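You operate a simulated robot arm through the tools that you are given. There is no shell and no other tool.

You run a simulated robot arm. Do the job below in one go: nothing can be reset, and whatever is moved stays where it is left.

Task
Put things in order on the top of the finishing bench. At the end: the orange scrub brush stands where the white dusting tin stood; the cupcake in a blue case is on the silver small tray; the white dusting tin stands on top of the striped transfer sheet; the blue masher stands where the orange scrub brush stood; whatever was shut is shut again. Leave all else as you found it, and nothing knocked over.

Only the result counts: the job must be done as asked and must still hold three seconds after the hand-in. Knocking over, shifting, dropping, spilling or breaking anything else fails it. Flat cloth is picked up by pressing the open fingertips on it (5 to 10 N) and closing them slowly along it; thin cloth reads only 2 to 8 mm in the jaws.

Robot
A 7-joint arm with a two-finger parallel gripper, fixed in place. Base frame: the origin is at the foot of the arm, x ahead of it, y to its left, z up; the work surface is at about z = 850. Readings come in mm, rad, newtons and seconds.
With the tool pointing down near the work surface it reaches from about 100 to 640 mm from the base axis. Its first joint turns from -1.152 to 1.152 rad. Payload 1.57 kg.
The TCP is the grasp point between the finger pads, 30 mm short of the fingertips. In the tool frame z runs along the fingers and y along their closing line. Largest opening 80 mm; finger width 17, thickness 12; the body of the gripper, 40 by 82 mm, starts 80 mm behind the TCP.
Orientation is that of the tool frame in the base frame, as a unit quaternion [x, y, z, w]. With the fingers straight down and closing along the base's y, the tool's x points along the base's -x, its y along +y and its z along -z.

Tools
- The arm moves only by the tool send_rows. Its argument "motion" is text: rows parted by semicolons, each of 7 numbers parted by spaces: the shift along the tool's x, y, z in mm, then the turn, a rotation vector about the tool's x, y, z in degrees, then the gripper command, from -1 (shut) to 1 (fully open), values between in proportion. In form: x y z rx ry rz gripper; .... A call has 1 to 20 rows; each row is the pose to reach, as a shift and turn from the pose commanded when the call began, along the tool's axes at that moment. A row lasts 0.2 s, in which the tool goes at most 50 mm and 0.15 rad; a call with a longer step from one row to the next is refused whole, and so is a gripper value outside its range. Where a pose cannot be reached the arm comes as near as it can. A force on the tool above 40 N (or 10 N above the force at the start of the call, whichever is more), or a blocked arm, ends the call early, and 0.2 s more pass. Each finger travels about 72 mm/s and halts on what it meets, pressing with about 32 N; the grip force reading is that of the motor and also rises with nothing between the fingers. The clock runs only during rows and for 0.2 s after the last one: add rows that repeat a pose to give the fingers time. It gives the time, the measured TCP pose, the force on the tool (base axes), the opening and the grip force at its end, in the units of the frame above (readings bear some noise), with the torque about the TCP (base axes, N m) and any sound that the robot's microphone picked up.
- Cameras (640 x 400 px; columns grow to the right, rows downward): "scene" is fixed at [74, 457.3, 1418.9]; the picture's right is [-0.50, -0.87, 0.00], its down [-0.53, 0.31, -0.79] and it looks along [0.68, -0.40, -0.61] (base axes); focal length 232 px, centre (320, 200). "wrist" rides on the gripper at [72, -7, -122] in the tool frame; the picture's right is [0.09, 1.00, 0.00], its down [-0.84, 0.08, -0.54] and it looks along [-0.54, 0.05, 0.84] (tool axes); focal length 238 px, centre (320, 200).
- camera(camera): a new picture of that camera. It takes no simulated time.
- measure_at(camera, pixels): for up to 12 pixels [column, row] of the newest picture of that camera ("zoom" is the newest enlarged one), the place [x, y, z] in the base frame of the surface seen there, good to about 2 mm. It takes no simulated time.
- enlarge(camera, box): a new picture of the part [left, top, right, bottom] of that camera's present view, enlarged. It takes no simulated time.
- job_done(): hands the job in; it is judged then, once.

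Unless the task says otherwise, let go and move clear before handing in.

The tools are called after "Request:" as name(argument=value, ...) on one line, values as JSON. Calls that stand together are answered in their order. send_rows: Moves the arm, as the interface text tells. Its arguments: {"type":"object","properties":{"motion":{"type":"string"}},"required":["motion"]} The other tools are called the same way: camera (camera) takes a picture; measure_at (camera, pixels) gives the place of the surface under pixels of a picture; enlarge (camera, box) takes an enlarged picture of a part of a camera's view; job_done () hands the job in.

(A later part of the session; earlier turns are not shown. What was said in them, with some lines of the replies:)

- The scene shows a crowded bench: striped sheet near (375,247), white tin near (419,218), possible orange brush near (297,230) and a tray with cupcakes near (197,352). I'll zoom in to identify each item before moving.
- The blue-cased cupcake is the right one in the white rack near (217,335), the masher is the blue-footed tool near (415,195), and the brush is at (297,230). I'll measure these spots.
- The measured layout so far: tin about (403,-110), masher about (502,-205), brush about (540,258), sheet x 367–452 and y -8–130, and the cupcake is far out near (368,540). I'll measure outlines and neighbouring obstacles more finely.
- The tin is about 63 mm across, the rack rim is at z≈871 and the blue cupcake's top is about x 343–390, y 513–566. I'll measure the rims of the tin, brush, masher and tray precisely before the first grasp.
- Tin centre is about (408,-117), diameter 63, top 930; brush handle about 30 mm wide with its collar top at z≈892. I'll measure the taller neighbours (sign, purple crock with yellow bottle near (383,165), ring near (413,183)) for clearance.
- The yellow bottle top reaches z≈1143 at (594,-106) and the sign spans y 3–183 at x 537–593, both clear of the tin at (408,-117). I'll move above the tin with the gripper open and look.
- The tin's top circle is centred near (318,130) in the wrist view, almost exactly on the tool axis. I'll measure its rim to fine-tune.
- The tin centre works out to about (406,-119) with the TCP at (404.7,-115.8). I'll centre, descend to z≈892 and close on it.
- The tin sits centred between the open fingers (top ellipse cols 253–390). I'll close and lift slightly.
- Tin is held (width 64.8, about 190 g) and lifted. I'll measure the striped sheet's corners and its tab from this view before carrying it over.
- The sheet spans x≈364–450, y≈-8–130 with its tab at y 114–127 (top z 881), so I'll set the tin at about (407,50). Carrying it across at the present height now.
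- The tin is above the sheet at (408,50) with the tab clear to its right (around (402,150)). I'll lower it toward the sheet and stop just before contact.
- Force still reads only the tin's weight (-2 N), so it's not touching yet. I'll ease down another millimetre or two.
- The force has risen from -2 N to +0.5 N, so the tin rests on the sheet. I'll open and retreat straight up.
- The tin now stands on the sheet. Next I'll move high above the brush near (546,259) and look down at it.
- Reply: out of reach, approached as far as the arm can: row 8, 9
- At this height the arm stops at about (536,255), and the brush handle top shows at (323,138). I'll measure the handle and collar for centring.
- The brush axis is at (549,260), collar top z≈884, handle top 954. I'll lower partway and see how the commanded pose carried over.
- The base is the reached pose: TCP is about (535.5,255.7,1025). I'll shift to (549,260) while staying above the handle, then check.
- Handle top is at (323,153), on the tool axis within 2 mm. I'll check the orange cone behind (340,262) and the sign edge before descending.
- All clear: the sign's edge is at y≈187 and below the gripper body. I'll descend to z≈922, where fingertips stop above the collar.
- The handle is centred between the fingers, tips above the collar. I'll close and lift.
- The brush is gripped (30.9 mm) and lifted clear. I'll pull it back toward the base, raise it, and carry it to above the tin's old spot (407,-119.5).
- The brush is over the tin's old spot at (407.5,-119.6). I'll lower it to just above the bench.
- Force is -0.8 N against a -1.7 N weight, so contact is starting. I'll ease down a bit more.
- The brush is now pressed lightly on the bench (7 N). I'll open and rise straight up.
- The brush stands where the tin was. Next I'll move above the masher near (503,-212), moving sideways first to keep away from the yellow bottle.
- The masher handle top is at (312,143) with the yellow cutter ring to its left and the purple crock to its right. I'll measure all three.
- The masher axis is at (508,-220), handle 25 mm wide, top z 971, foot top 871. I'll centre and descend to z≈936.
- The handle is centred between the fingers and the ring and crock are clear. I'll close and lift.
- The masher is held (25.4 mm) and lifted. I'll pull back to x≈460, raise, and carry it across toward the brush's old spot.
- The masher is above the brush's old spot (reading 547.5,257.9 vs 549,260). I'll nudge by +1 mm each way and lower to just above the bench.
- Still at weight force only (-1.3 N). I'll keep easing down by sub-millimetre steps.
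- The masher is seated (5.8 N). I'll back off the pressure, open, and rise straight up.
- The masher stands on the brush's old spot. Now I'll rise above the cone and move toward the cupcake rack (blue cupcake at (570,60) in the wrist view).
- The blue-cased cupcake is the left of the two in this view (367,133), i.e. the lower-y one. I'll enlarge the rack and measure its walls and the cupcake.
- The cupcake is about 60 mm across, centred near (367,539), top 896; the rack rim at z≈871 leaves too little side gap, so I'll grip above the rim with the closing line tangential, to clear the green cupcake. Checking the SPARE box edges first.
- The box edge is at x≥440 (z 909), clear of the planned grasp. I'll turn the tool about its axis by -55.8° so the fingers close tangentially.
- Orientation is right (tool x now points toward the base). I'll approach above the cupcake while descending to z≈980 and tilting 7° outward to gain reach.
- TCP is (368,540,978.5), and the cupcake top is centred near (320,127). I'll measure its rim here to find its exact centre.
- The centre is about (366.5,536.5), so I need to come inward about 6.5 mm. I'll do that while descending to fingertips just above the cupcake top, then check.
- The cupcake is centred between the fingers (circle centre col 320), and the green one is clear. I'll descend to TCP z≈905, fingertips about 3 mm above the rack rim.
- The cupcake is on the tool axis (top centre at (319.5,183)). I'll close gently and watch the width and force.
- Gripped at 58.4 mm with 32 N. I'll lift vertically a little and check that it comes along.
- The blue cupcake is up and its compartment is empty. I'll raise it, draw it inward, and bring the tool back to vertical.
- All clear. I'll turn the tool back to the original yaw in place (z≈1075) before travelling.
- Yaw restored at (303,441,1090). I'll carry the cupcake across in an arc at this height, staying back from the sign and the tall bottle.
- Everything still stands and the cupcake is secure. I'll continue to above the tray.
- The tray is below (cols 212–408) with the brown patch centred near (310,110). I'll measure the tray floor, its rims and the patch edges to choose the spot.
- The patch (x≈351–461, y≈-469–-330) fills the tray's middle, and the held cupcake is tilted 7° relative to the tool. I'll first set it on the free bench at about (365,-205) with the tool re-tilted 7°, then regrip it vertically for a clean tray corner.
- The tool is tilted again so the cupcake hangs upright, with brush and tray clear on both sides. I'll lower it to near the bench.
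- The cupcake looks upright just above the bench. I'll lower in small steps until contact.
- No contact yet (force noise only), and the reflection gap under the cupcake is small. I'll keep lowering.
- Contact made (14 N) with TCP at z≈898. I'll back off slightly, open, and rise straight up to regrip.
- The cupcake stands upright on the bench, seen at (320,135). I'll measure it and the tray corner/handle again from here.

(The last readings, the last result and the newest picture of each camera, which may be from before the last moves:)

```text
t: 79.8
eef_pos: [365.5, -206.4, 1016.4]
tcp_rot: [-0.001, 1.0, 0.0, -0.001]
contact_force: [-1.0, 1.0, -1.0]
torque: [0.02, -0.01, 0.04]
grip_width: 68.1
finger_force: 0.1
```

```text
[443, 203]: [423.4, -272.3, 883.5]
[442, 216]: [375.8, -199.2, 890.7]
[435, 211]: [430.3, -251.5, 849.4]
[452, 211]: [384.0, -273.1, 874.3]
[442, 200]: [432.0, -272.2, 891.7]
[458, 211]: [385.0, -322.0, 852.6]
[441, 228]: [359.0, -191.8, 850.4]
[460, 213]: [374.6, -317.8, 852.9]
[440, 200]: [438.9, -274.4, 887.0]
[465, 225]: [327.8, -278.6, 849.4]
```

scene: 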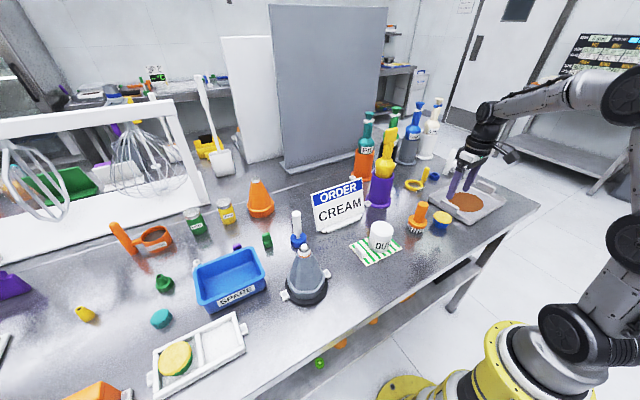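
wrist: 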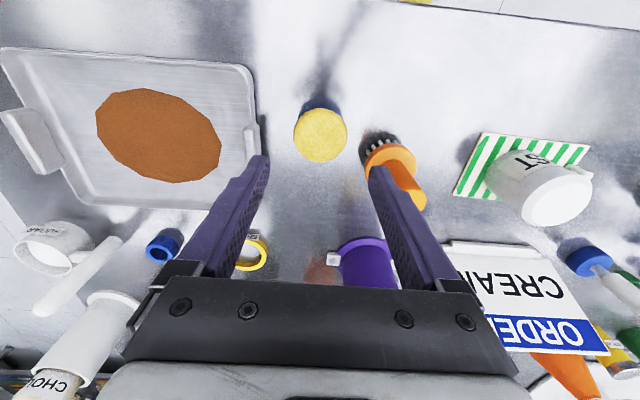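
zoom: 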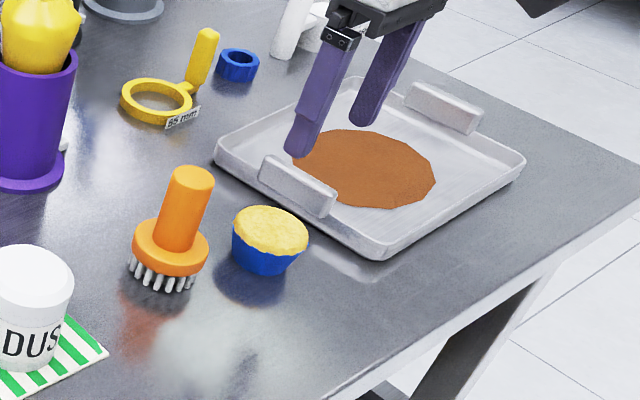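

Cupcake centre is (372.5,-205), rim of tray about z 872, near handle starts at x≈366, y≈-283 to -272. I'll turn the tool 90° so it closes along x and centre over the cupcake.

Request:
send_rows(motion="0 0 0 0 0 8.2 0.9; 0 0 0 0 0 16.4 0.9; 0 0 0 0 0 24.6 0.9; 0 0 0 0 0 32.8 0.9; 0 0 0 0 0 41 0.9; 0 0 0 0 0 49.2 0.9; 0 0 0 0 0 57.4 0.9; 0 0 0 0 0 65.6 0.9; 0 0 0 0 0 73.8 0.9; -3.5 0.7 0 0 0 82 0.9; -7 1.4 0 0 0 90 0.9; -7 1.4 0 0 0 90 0.9")

Request:
camera(camera="wrist")

Request:
enlarge(camera="wrist", box=[240, 60, 400, 200])

```text
t: 82.4
eef_pos: [371.0, -203.6, 1017.7]
tcp_rot: [0.708, 0.706, 0.0, 0.0]
contact_force: [0.4, 0.1, -0.5]
torque: [0.02, -0.03, 0.03]
grip_width: 76.1
finger_force: 0.1
```

```text
taken
```

wrist: 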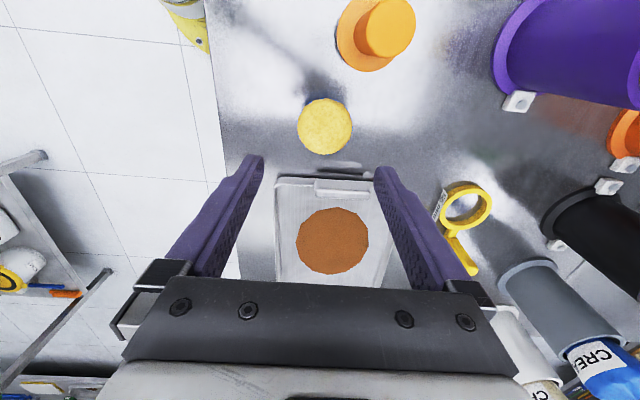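

```text
2.86 times, centred on (320, 130) of wrist
```

zoom: 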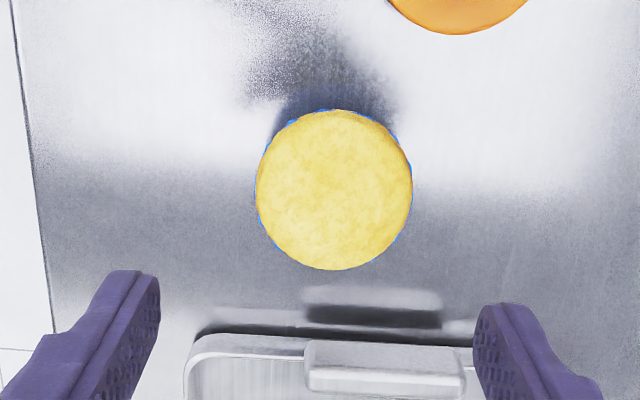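

The cupcake shows centred at (325,126) and the tray with handle below it. I'll measure it from this view to settle the centre.

Request:
measure_at(camera="wrist", pixels=[[299, 127], [351, 127], [325, 101], [325, 152], [325, 127], [318, 192], [290, 185], [372, 190], [296, 245], [370, 245], [333, 208], [345, 180]])

```text
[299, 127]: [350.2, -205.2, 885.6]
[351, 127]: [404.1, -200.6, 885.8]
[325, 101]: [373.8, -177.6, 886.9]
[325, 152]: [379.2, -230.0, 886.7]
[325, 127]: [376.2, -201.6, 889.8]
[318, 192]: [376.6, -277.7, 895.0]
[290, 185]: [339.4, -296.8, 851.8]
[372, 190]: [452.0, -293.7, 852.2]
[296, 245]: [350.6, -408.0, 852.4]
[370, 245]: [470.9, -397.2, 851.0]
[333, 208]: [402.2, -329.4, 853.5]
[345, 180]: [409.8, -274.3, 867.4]
```

Centre works out to (376,-204). I'll shift +4.5 mm along x and descend so the fingertips stop about 25 mm above the bench.

Request:
send_rows(motion="0.5 4.5 0 0 0 0 0.9; 0.5 4.5 30 0 0 0 0.9; 0.5 4.5 60 0 0 0 0.9; 0.5 4.5 85 0 0 0 0.9; 0.5 4.5 102 0 0 0 0.9; 0.5 4.5 111 0 0 0 0.9; 0.5 4.5 112.5 0 0 0 0.9; 0.5 4.5 112.5 0 0 0 0.9")

Request:
enlarge(camera="wrist", box=[220, 100, 420, 280])

Request:
enlarge(camera="scene", box=[410, 170, 490, 250])

```text
t: 84.2
eef_pos: [375.2, -203.2, 906.1]
tcp_rot: [0.707, 0.707, 0.0, 0.001]
contact_force: [-0.5, -0.2, 0.7]
torque: [0.01, -0.02, -0.01]
grip_width: 76.2
finger_force: 0.0
```

```text
2.22 times, centred on (320, 190) of wrist
```

zoom: 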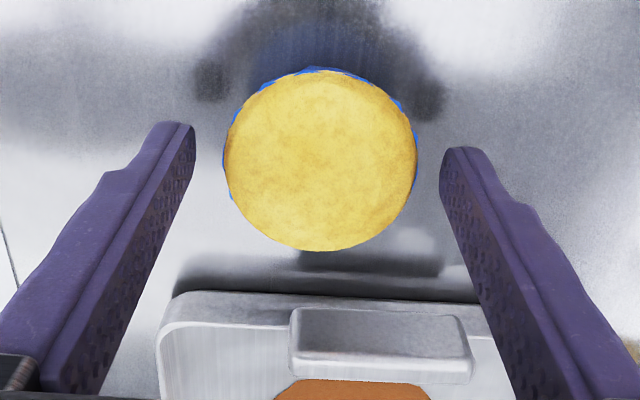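

```text
5.00 times, centred on (450, 210) of scene
```

zoom: 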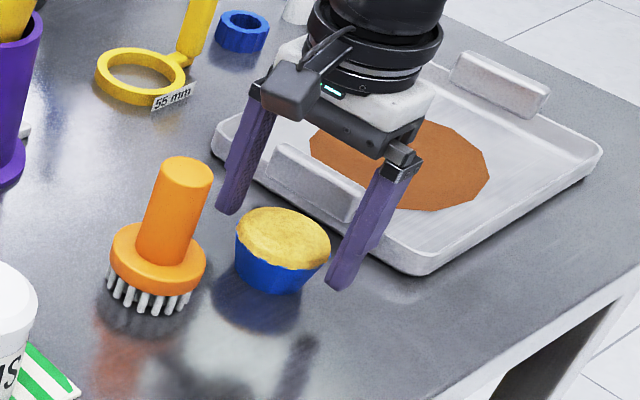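

The cupcake is centred in col (320.5) and about 2–3 mm toward +y of the pad centre. I'll nudge and close gently.

Request:
send_rows(motion="2.5 0 0.5 0 0 0 0.9; 2.5 0 0.5 0 0 0 0.7; 2.5 0 0.5 0 0 0 0.55; 2.5 0 0.5 0 0 0 0.4; 2.5 0 0.5 0 0 0 0.2; 2.5 0 0.5 0 0 0 0")

Request:
send_rows(motion="0 0 -3 0 0 0 0; 0 0 -8 0 0 0 0; 0 0 -18 0 0 0 0; 0 0 -35 0 0 0 0; 0 0 -35 0 0 0 0")

Request:
camera(camera="wrist")

Request:
enlarge(camera="scene", box=[410, 160, 490, 250])

```text
t: 85.6
eef_pos: [375.3, -199.6, 907.0]
tcp_rot: [0.707, 0.707, 0.0, -0.001]
contact_force: [-0.5, 1.3, 0.9]
torque: [0.01, 0.1, -0.01]
grip_width: 58.2
finger_force: 31.9
```

```text
t: 86.8
eef_pos: [375.4, -200.0, 940.1]
tcp_rot: [0.708, 0.706, 0.0, -0.001]
contact_force: [-0.3, -0.1, 0.1]
torque: [-0.01, -0.04, -0.02]
grip_width: 58.1
finger_force: 32.0
```

```text
taken
```

wrist: 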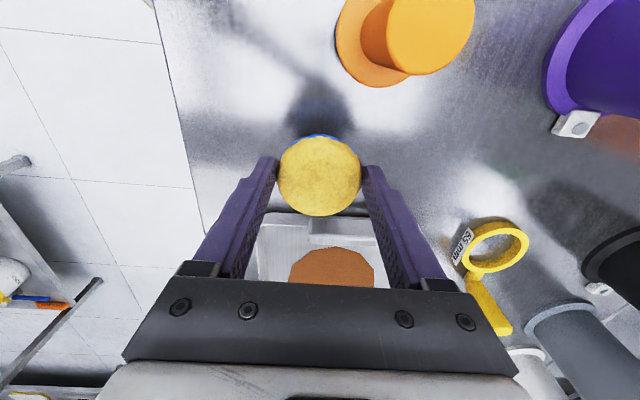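

```text
4.44 times, centred on (450, 205) of scene
```

zoom: 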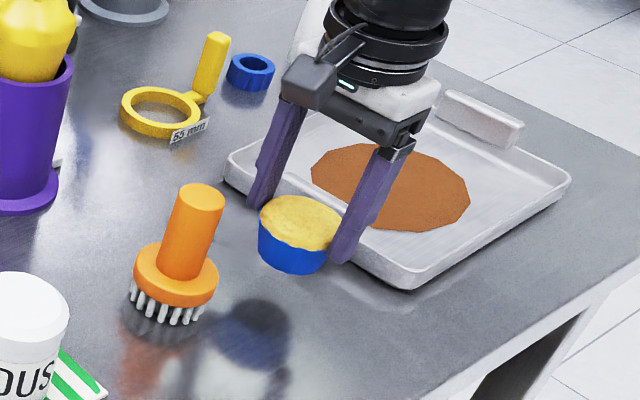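

Lifted cleanly (58.1 mm). I'll rise to z≈1000 and carry it over the handle to above the tray's near corner, about (354,-321), off the brown patch.

Request:
send_rows(motion="0 0 -30 0 0 0 0; -5 -1 -60 0 0 0 0; -25 -5 -60 0 0 0 0; -50 -10 -60 0 0 0 0; -75 -14 -60 0 0 0 0; -98 -18 -60 0 0 0 0; -114 -21 -60 0 0 0 0; -121 -21.4 -60 0 0 0 0; -121 -21.4 -60 0 0 0 0")

Request:
camera(camera="wrist")

Request:
enlarge(camera="scene", box=[410, 140, 520, 250])

```text
t: 88.8
eef_pos: [354.2, -323.8, 1001.1]
tcp_rot: [0.706, 0.708, 0.0, 0.0]
contact_force: [0.1, -0.2, -0.9]
torque: [-0.03, -0.02, 0.03]
grip_width: 58.1
finger_force: 32.0
```

```text
taken
```

wrist: 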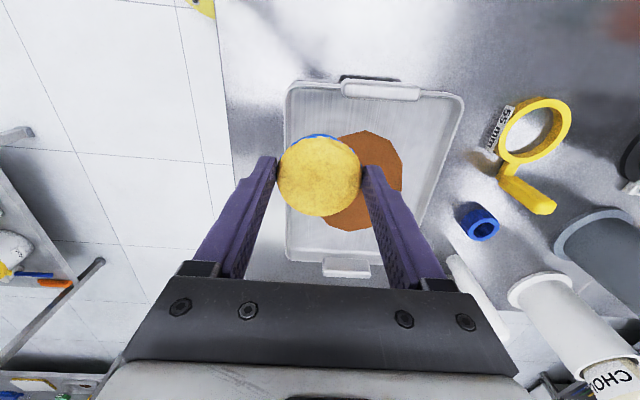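

```text
3.64 times, centred on (465, 195) of scene
```

zoom: 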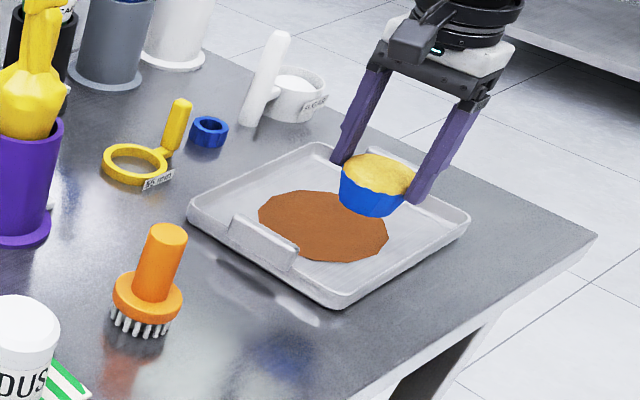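

The whole tray is visible with the cupcake above it. I'll measure the target corner's inner walls, handle and patch edge once more before lowering.

Request:
measure_at(camera="wrist", pixels=[[288, 110], [293, 110], [298, 110], [310, 84], [310, 90], [310, 96], [343, 90], [415, 95], [345, 135], [365, 132], [385, 140], [300, 100]])

Request:
enlarge(camera="wrist", box=[260, 60, 480, 280])

```text
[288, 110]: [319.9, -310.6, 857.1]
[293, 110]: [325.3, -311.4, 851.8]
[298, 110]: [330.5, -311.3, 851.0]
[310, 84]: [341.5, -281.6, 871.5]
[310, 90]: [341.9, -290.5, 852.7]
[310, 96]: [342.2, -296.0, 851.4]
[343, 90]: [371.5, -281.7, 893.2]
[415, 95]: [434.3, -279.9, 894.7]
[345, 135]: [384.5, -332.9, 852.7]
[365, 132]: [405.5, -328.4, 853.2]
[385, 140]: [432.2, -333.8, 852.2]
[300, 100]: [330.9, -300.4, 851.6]
```

```text
1.82 times, centred on (370, 170) of wrist
```

zoom: 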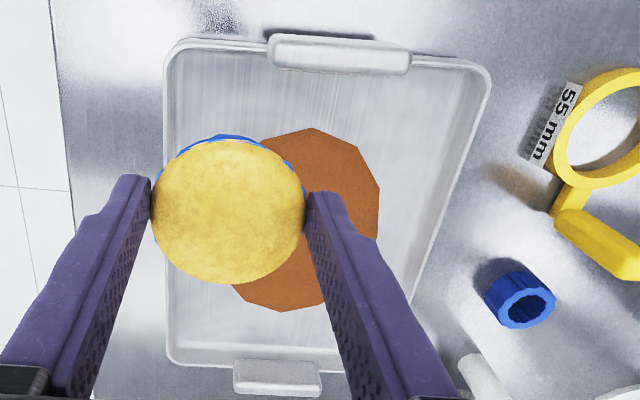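

Floor begins at x≈324 and y≈-290, so (354,-321) fits between walls and patch (edge at (384,-333)). I'll lower to just above the tray floor.

Request:
send_rows(motion="0 0 25 0 0 0 0; 0 0 50 0 0 0 0; 0 0 70 0 0 0 0; 0 0 82 0 0 0 0; 0 0 87 0 0 0 0; 0 0 87 0 0 0 0")

Request:
enlarge(camera="scene", box=[420, 160, 510, 250])

Request:
camera(camera="wrist")

```text
t: 90.2
eef_pos: [354.3, -321.6, 912.2]
tcp_rot: [0.706, 0.708, 0.0, 0.0]
contact_force: [-0.6, 0.5, -1.1]
torque: [0.0, 0.02, 0.01]
grip_width: 57.9
finger_force: 32.0
```

```text
4.44 times, centred on (465, 205) of scene
```

zoom: 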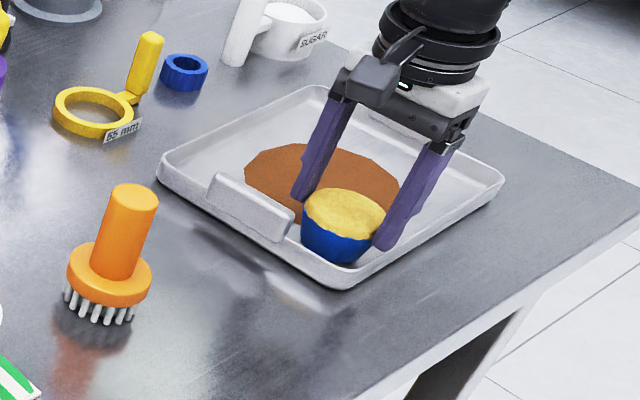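

```text
taken
```

wrist: 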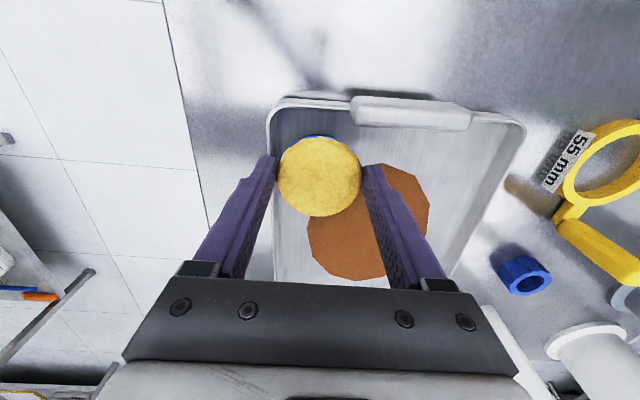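

The cupcake is in the corner of the tray, clear of the patch, handle and walls. I'll lower in small steps to contact.

Request:
send_rows(motion="0 0 1 0 0 0 0; 0 0 2 0 0 0 0; 0 0 2 0 0 0 0")

Request:
send_rows(motion="0 0 1 0 0 0 0; 0 0 1 0 0 0 0")

Request:
send_rows(motion="0 0 0.8 0 0 0 0; 0 0 0.8 0 0 0 0")

```text
t: 91.0
eef_pos: [354.9, -322.3, 911.7]
tcp_rot: [0.706, 0.708, 0.0, 0.0]
contact_force: [-0.6, -0.3, -0.9]
torque: [0.0, 0.0, -0.02]
grip_width: 57.9
finger_force: 31.9
```

```text
t: 91.6
eef_pos: [355.1, -321.4, 911.2]
tcp_rot: [0.707, 0.708, 0.0, 0.0]
contact_force: [-0.3, 0.8, -0.3]
torque: [0.0, -0.01, 0.01]
grip_width: 57.9
finger_force: 32.0
```

```text
t: 92.2
eef_pos: [355.3, -321.3, 909.7]
tcp_rot: [0.707, 0.707, -0.001, 0.0]
contact_force: [-0.4, 1.6, 3.3]
torque: [0.08, 0.11, -0.01]
grip_width: 58.2
finger_force: 32.5
```

Contact at 3.3 N. I'll open and rise straight up, then look over the whole bench.

Request:
send_rows(motion="0 0 -0.3 0 0 0 0.45; 0 0 -0.3 0 0 0 0.6; 0 0 -0.3 0 0 0 0.7; 0 0 -0.3 0 0 0 0.7; 0 0 -10 0 0 0 0.7; 0 0 -30 0 0 0 0.7; 0 0 -60 0 0 0 0.7; 0 0 -95 0 0 0 0.7; 0 0 -130 0 0 0 0.7; 0 0 -130 0 0 0 0.7")

Request:
camera(camera="wrist")

Request:
camera(camera="scene")

Request:
enlarge(camera="scene", box=[360, 140, 520, 260])

```text
t: 94.4
eef_pos: [354.8, -322.7, 1041.3]
tcp_rot: [0.707, 0.707, 0.0, 0.0]
contact_force: [0.2, 0.5, 0.0]
torque: [-0.04, -0.02, 0.04]
grip_width: 67.8
finger_force: 0.1
```

```text
taken
```

wrist: 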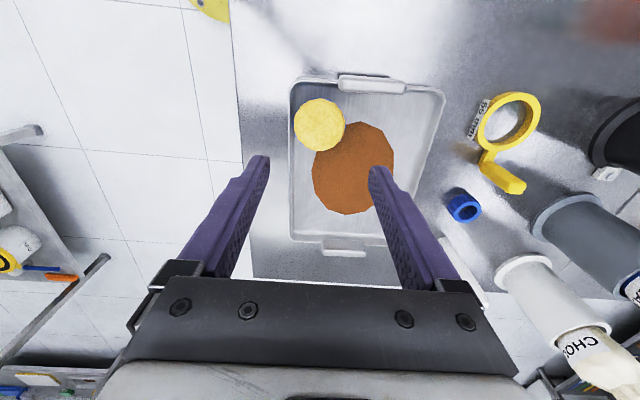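

```text
taken
```

scene: 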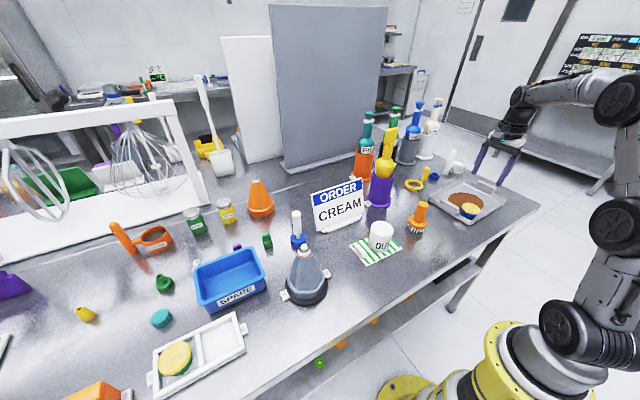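

```text
3.33 times, centred on (440, 200) of scene
```

zoom: 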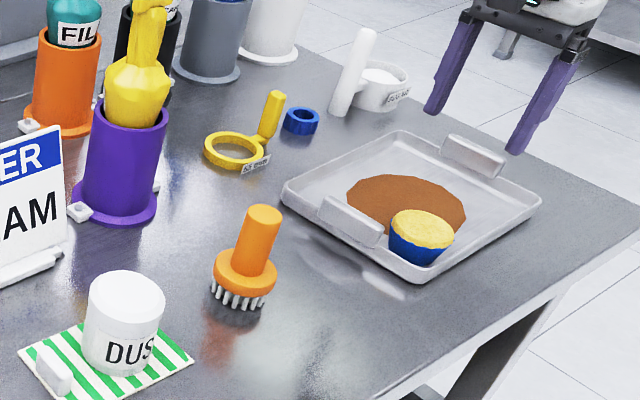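

The cupcake sits upright in the tray corner, and brush, tin and masher all stand. I'll verify their final positions by measurement.

Request:
enlarge(camera="scene", box=[260, 180, 360, 300])

Request:
measure_at(camera="scene", pixels=[[422, 205], [417, 219], [412, 222], [423, 222], [297, 214], [296, 214], [298, 241], [381, 228], [381, 250], [469, 207], [468, 213]])

Request:
enlarge(camera="scene", box=[0, 200, 280, 400])

```text
3.33 times, centred on (310, 240) of scene
```

zoom: 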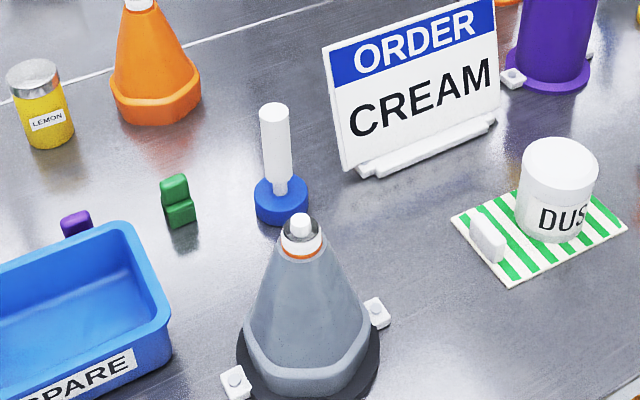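

```text
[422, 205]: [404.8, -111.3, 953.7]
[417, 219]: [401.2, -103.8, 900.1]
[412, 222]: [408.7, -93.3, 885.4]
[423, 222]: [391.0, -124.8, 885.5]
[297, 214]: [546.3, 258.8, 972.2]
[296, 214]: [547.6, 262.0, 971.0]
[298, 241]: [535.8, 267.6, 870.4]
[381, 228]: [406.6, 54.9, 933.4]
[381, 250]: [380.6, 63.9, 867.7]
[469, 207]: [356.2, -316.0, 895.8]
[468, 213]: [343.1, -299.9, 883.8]
```

```text
2.00 times, centred on (140, 300) of scene
```

zoom: 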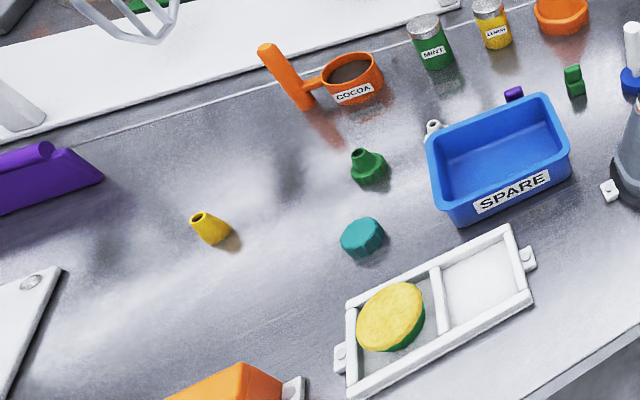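

Brush is at about (406,-118), masher at (547,260), the tin centred on the sheet and everything else unmoved. I'll raise the hand well clear before handing in.

Request:
send_rows(motion="0 0 -25 0 0 0 0.7; 20 0 -50 0 0 0 0.7; 40 0 -60 0 0 0 0.7; 40 0 -60 0 0 0 0.7; 40 0 -60 0 0 0 0.7")

Request:
camera(camera="scene")

```text
t: 95.6
eef_pos: [355.0, -281.5, 1099.9]
tcp_rot: [0.707, 0.707, -0.001, 0.0]
contact_force: [-1.2, 0.8, -0.6]
torque: [-0.01, -0.04, -0.02]
grip_width: 68.1
finger_force: 0.0
```

```text
taken
```

scene: 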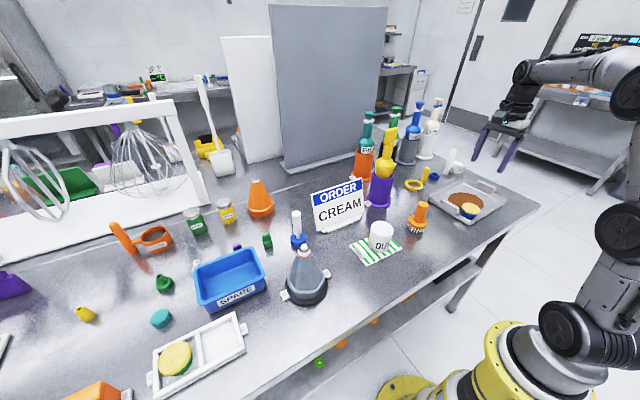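

The final picture shows the tin on the striped sheet (380,240), brush at (418,215), masher at (297,230) and the blue cupcake on the tray (469,210), with the hand clear. I'm handing the job in.

Request:
job_done()

```text
The job is handed in.
```

The final picture shows every item in its asked-for place and the arm clear of the bench. I handed the job in, but no verdict came back.

- **White dusting tin:** it stands on the striped transfer sheet at about (407, 50), with the sheet's white tab untouched.
- **Orange scrub brush:** it stands where the tin stood, at about (407, -118).
- **Blue masher:** it stands where the brush stood, at about (548, 260).
- **Blue-cased cupcake:** it sits upright in a corner of the silver tray at about (354, -321), clear of the brown patch in the middle. I set it down once on the bare bench on the way, to take a better grip.

Nothing shut had to be opened. In the last pictures nothing else looks moved or knocked over.
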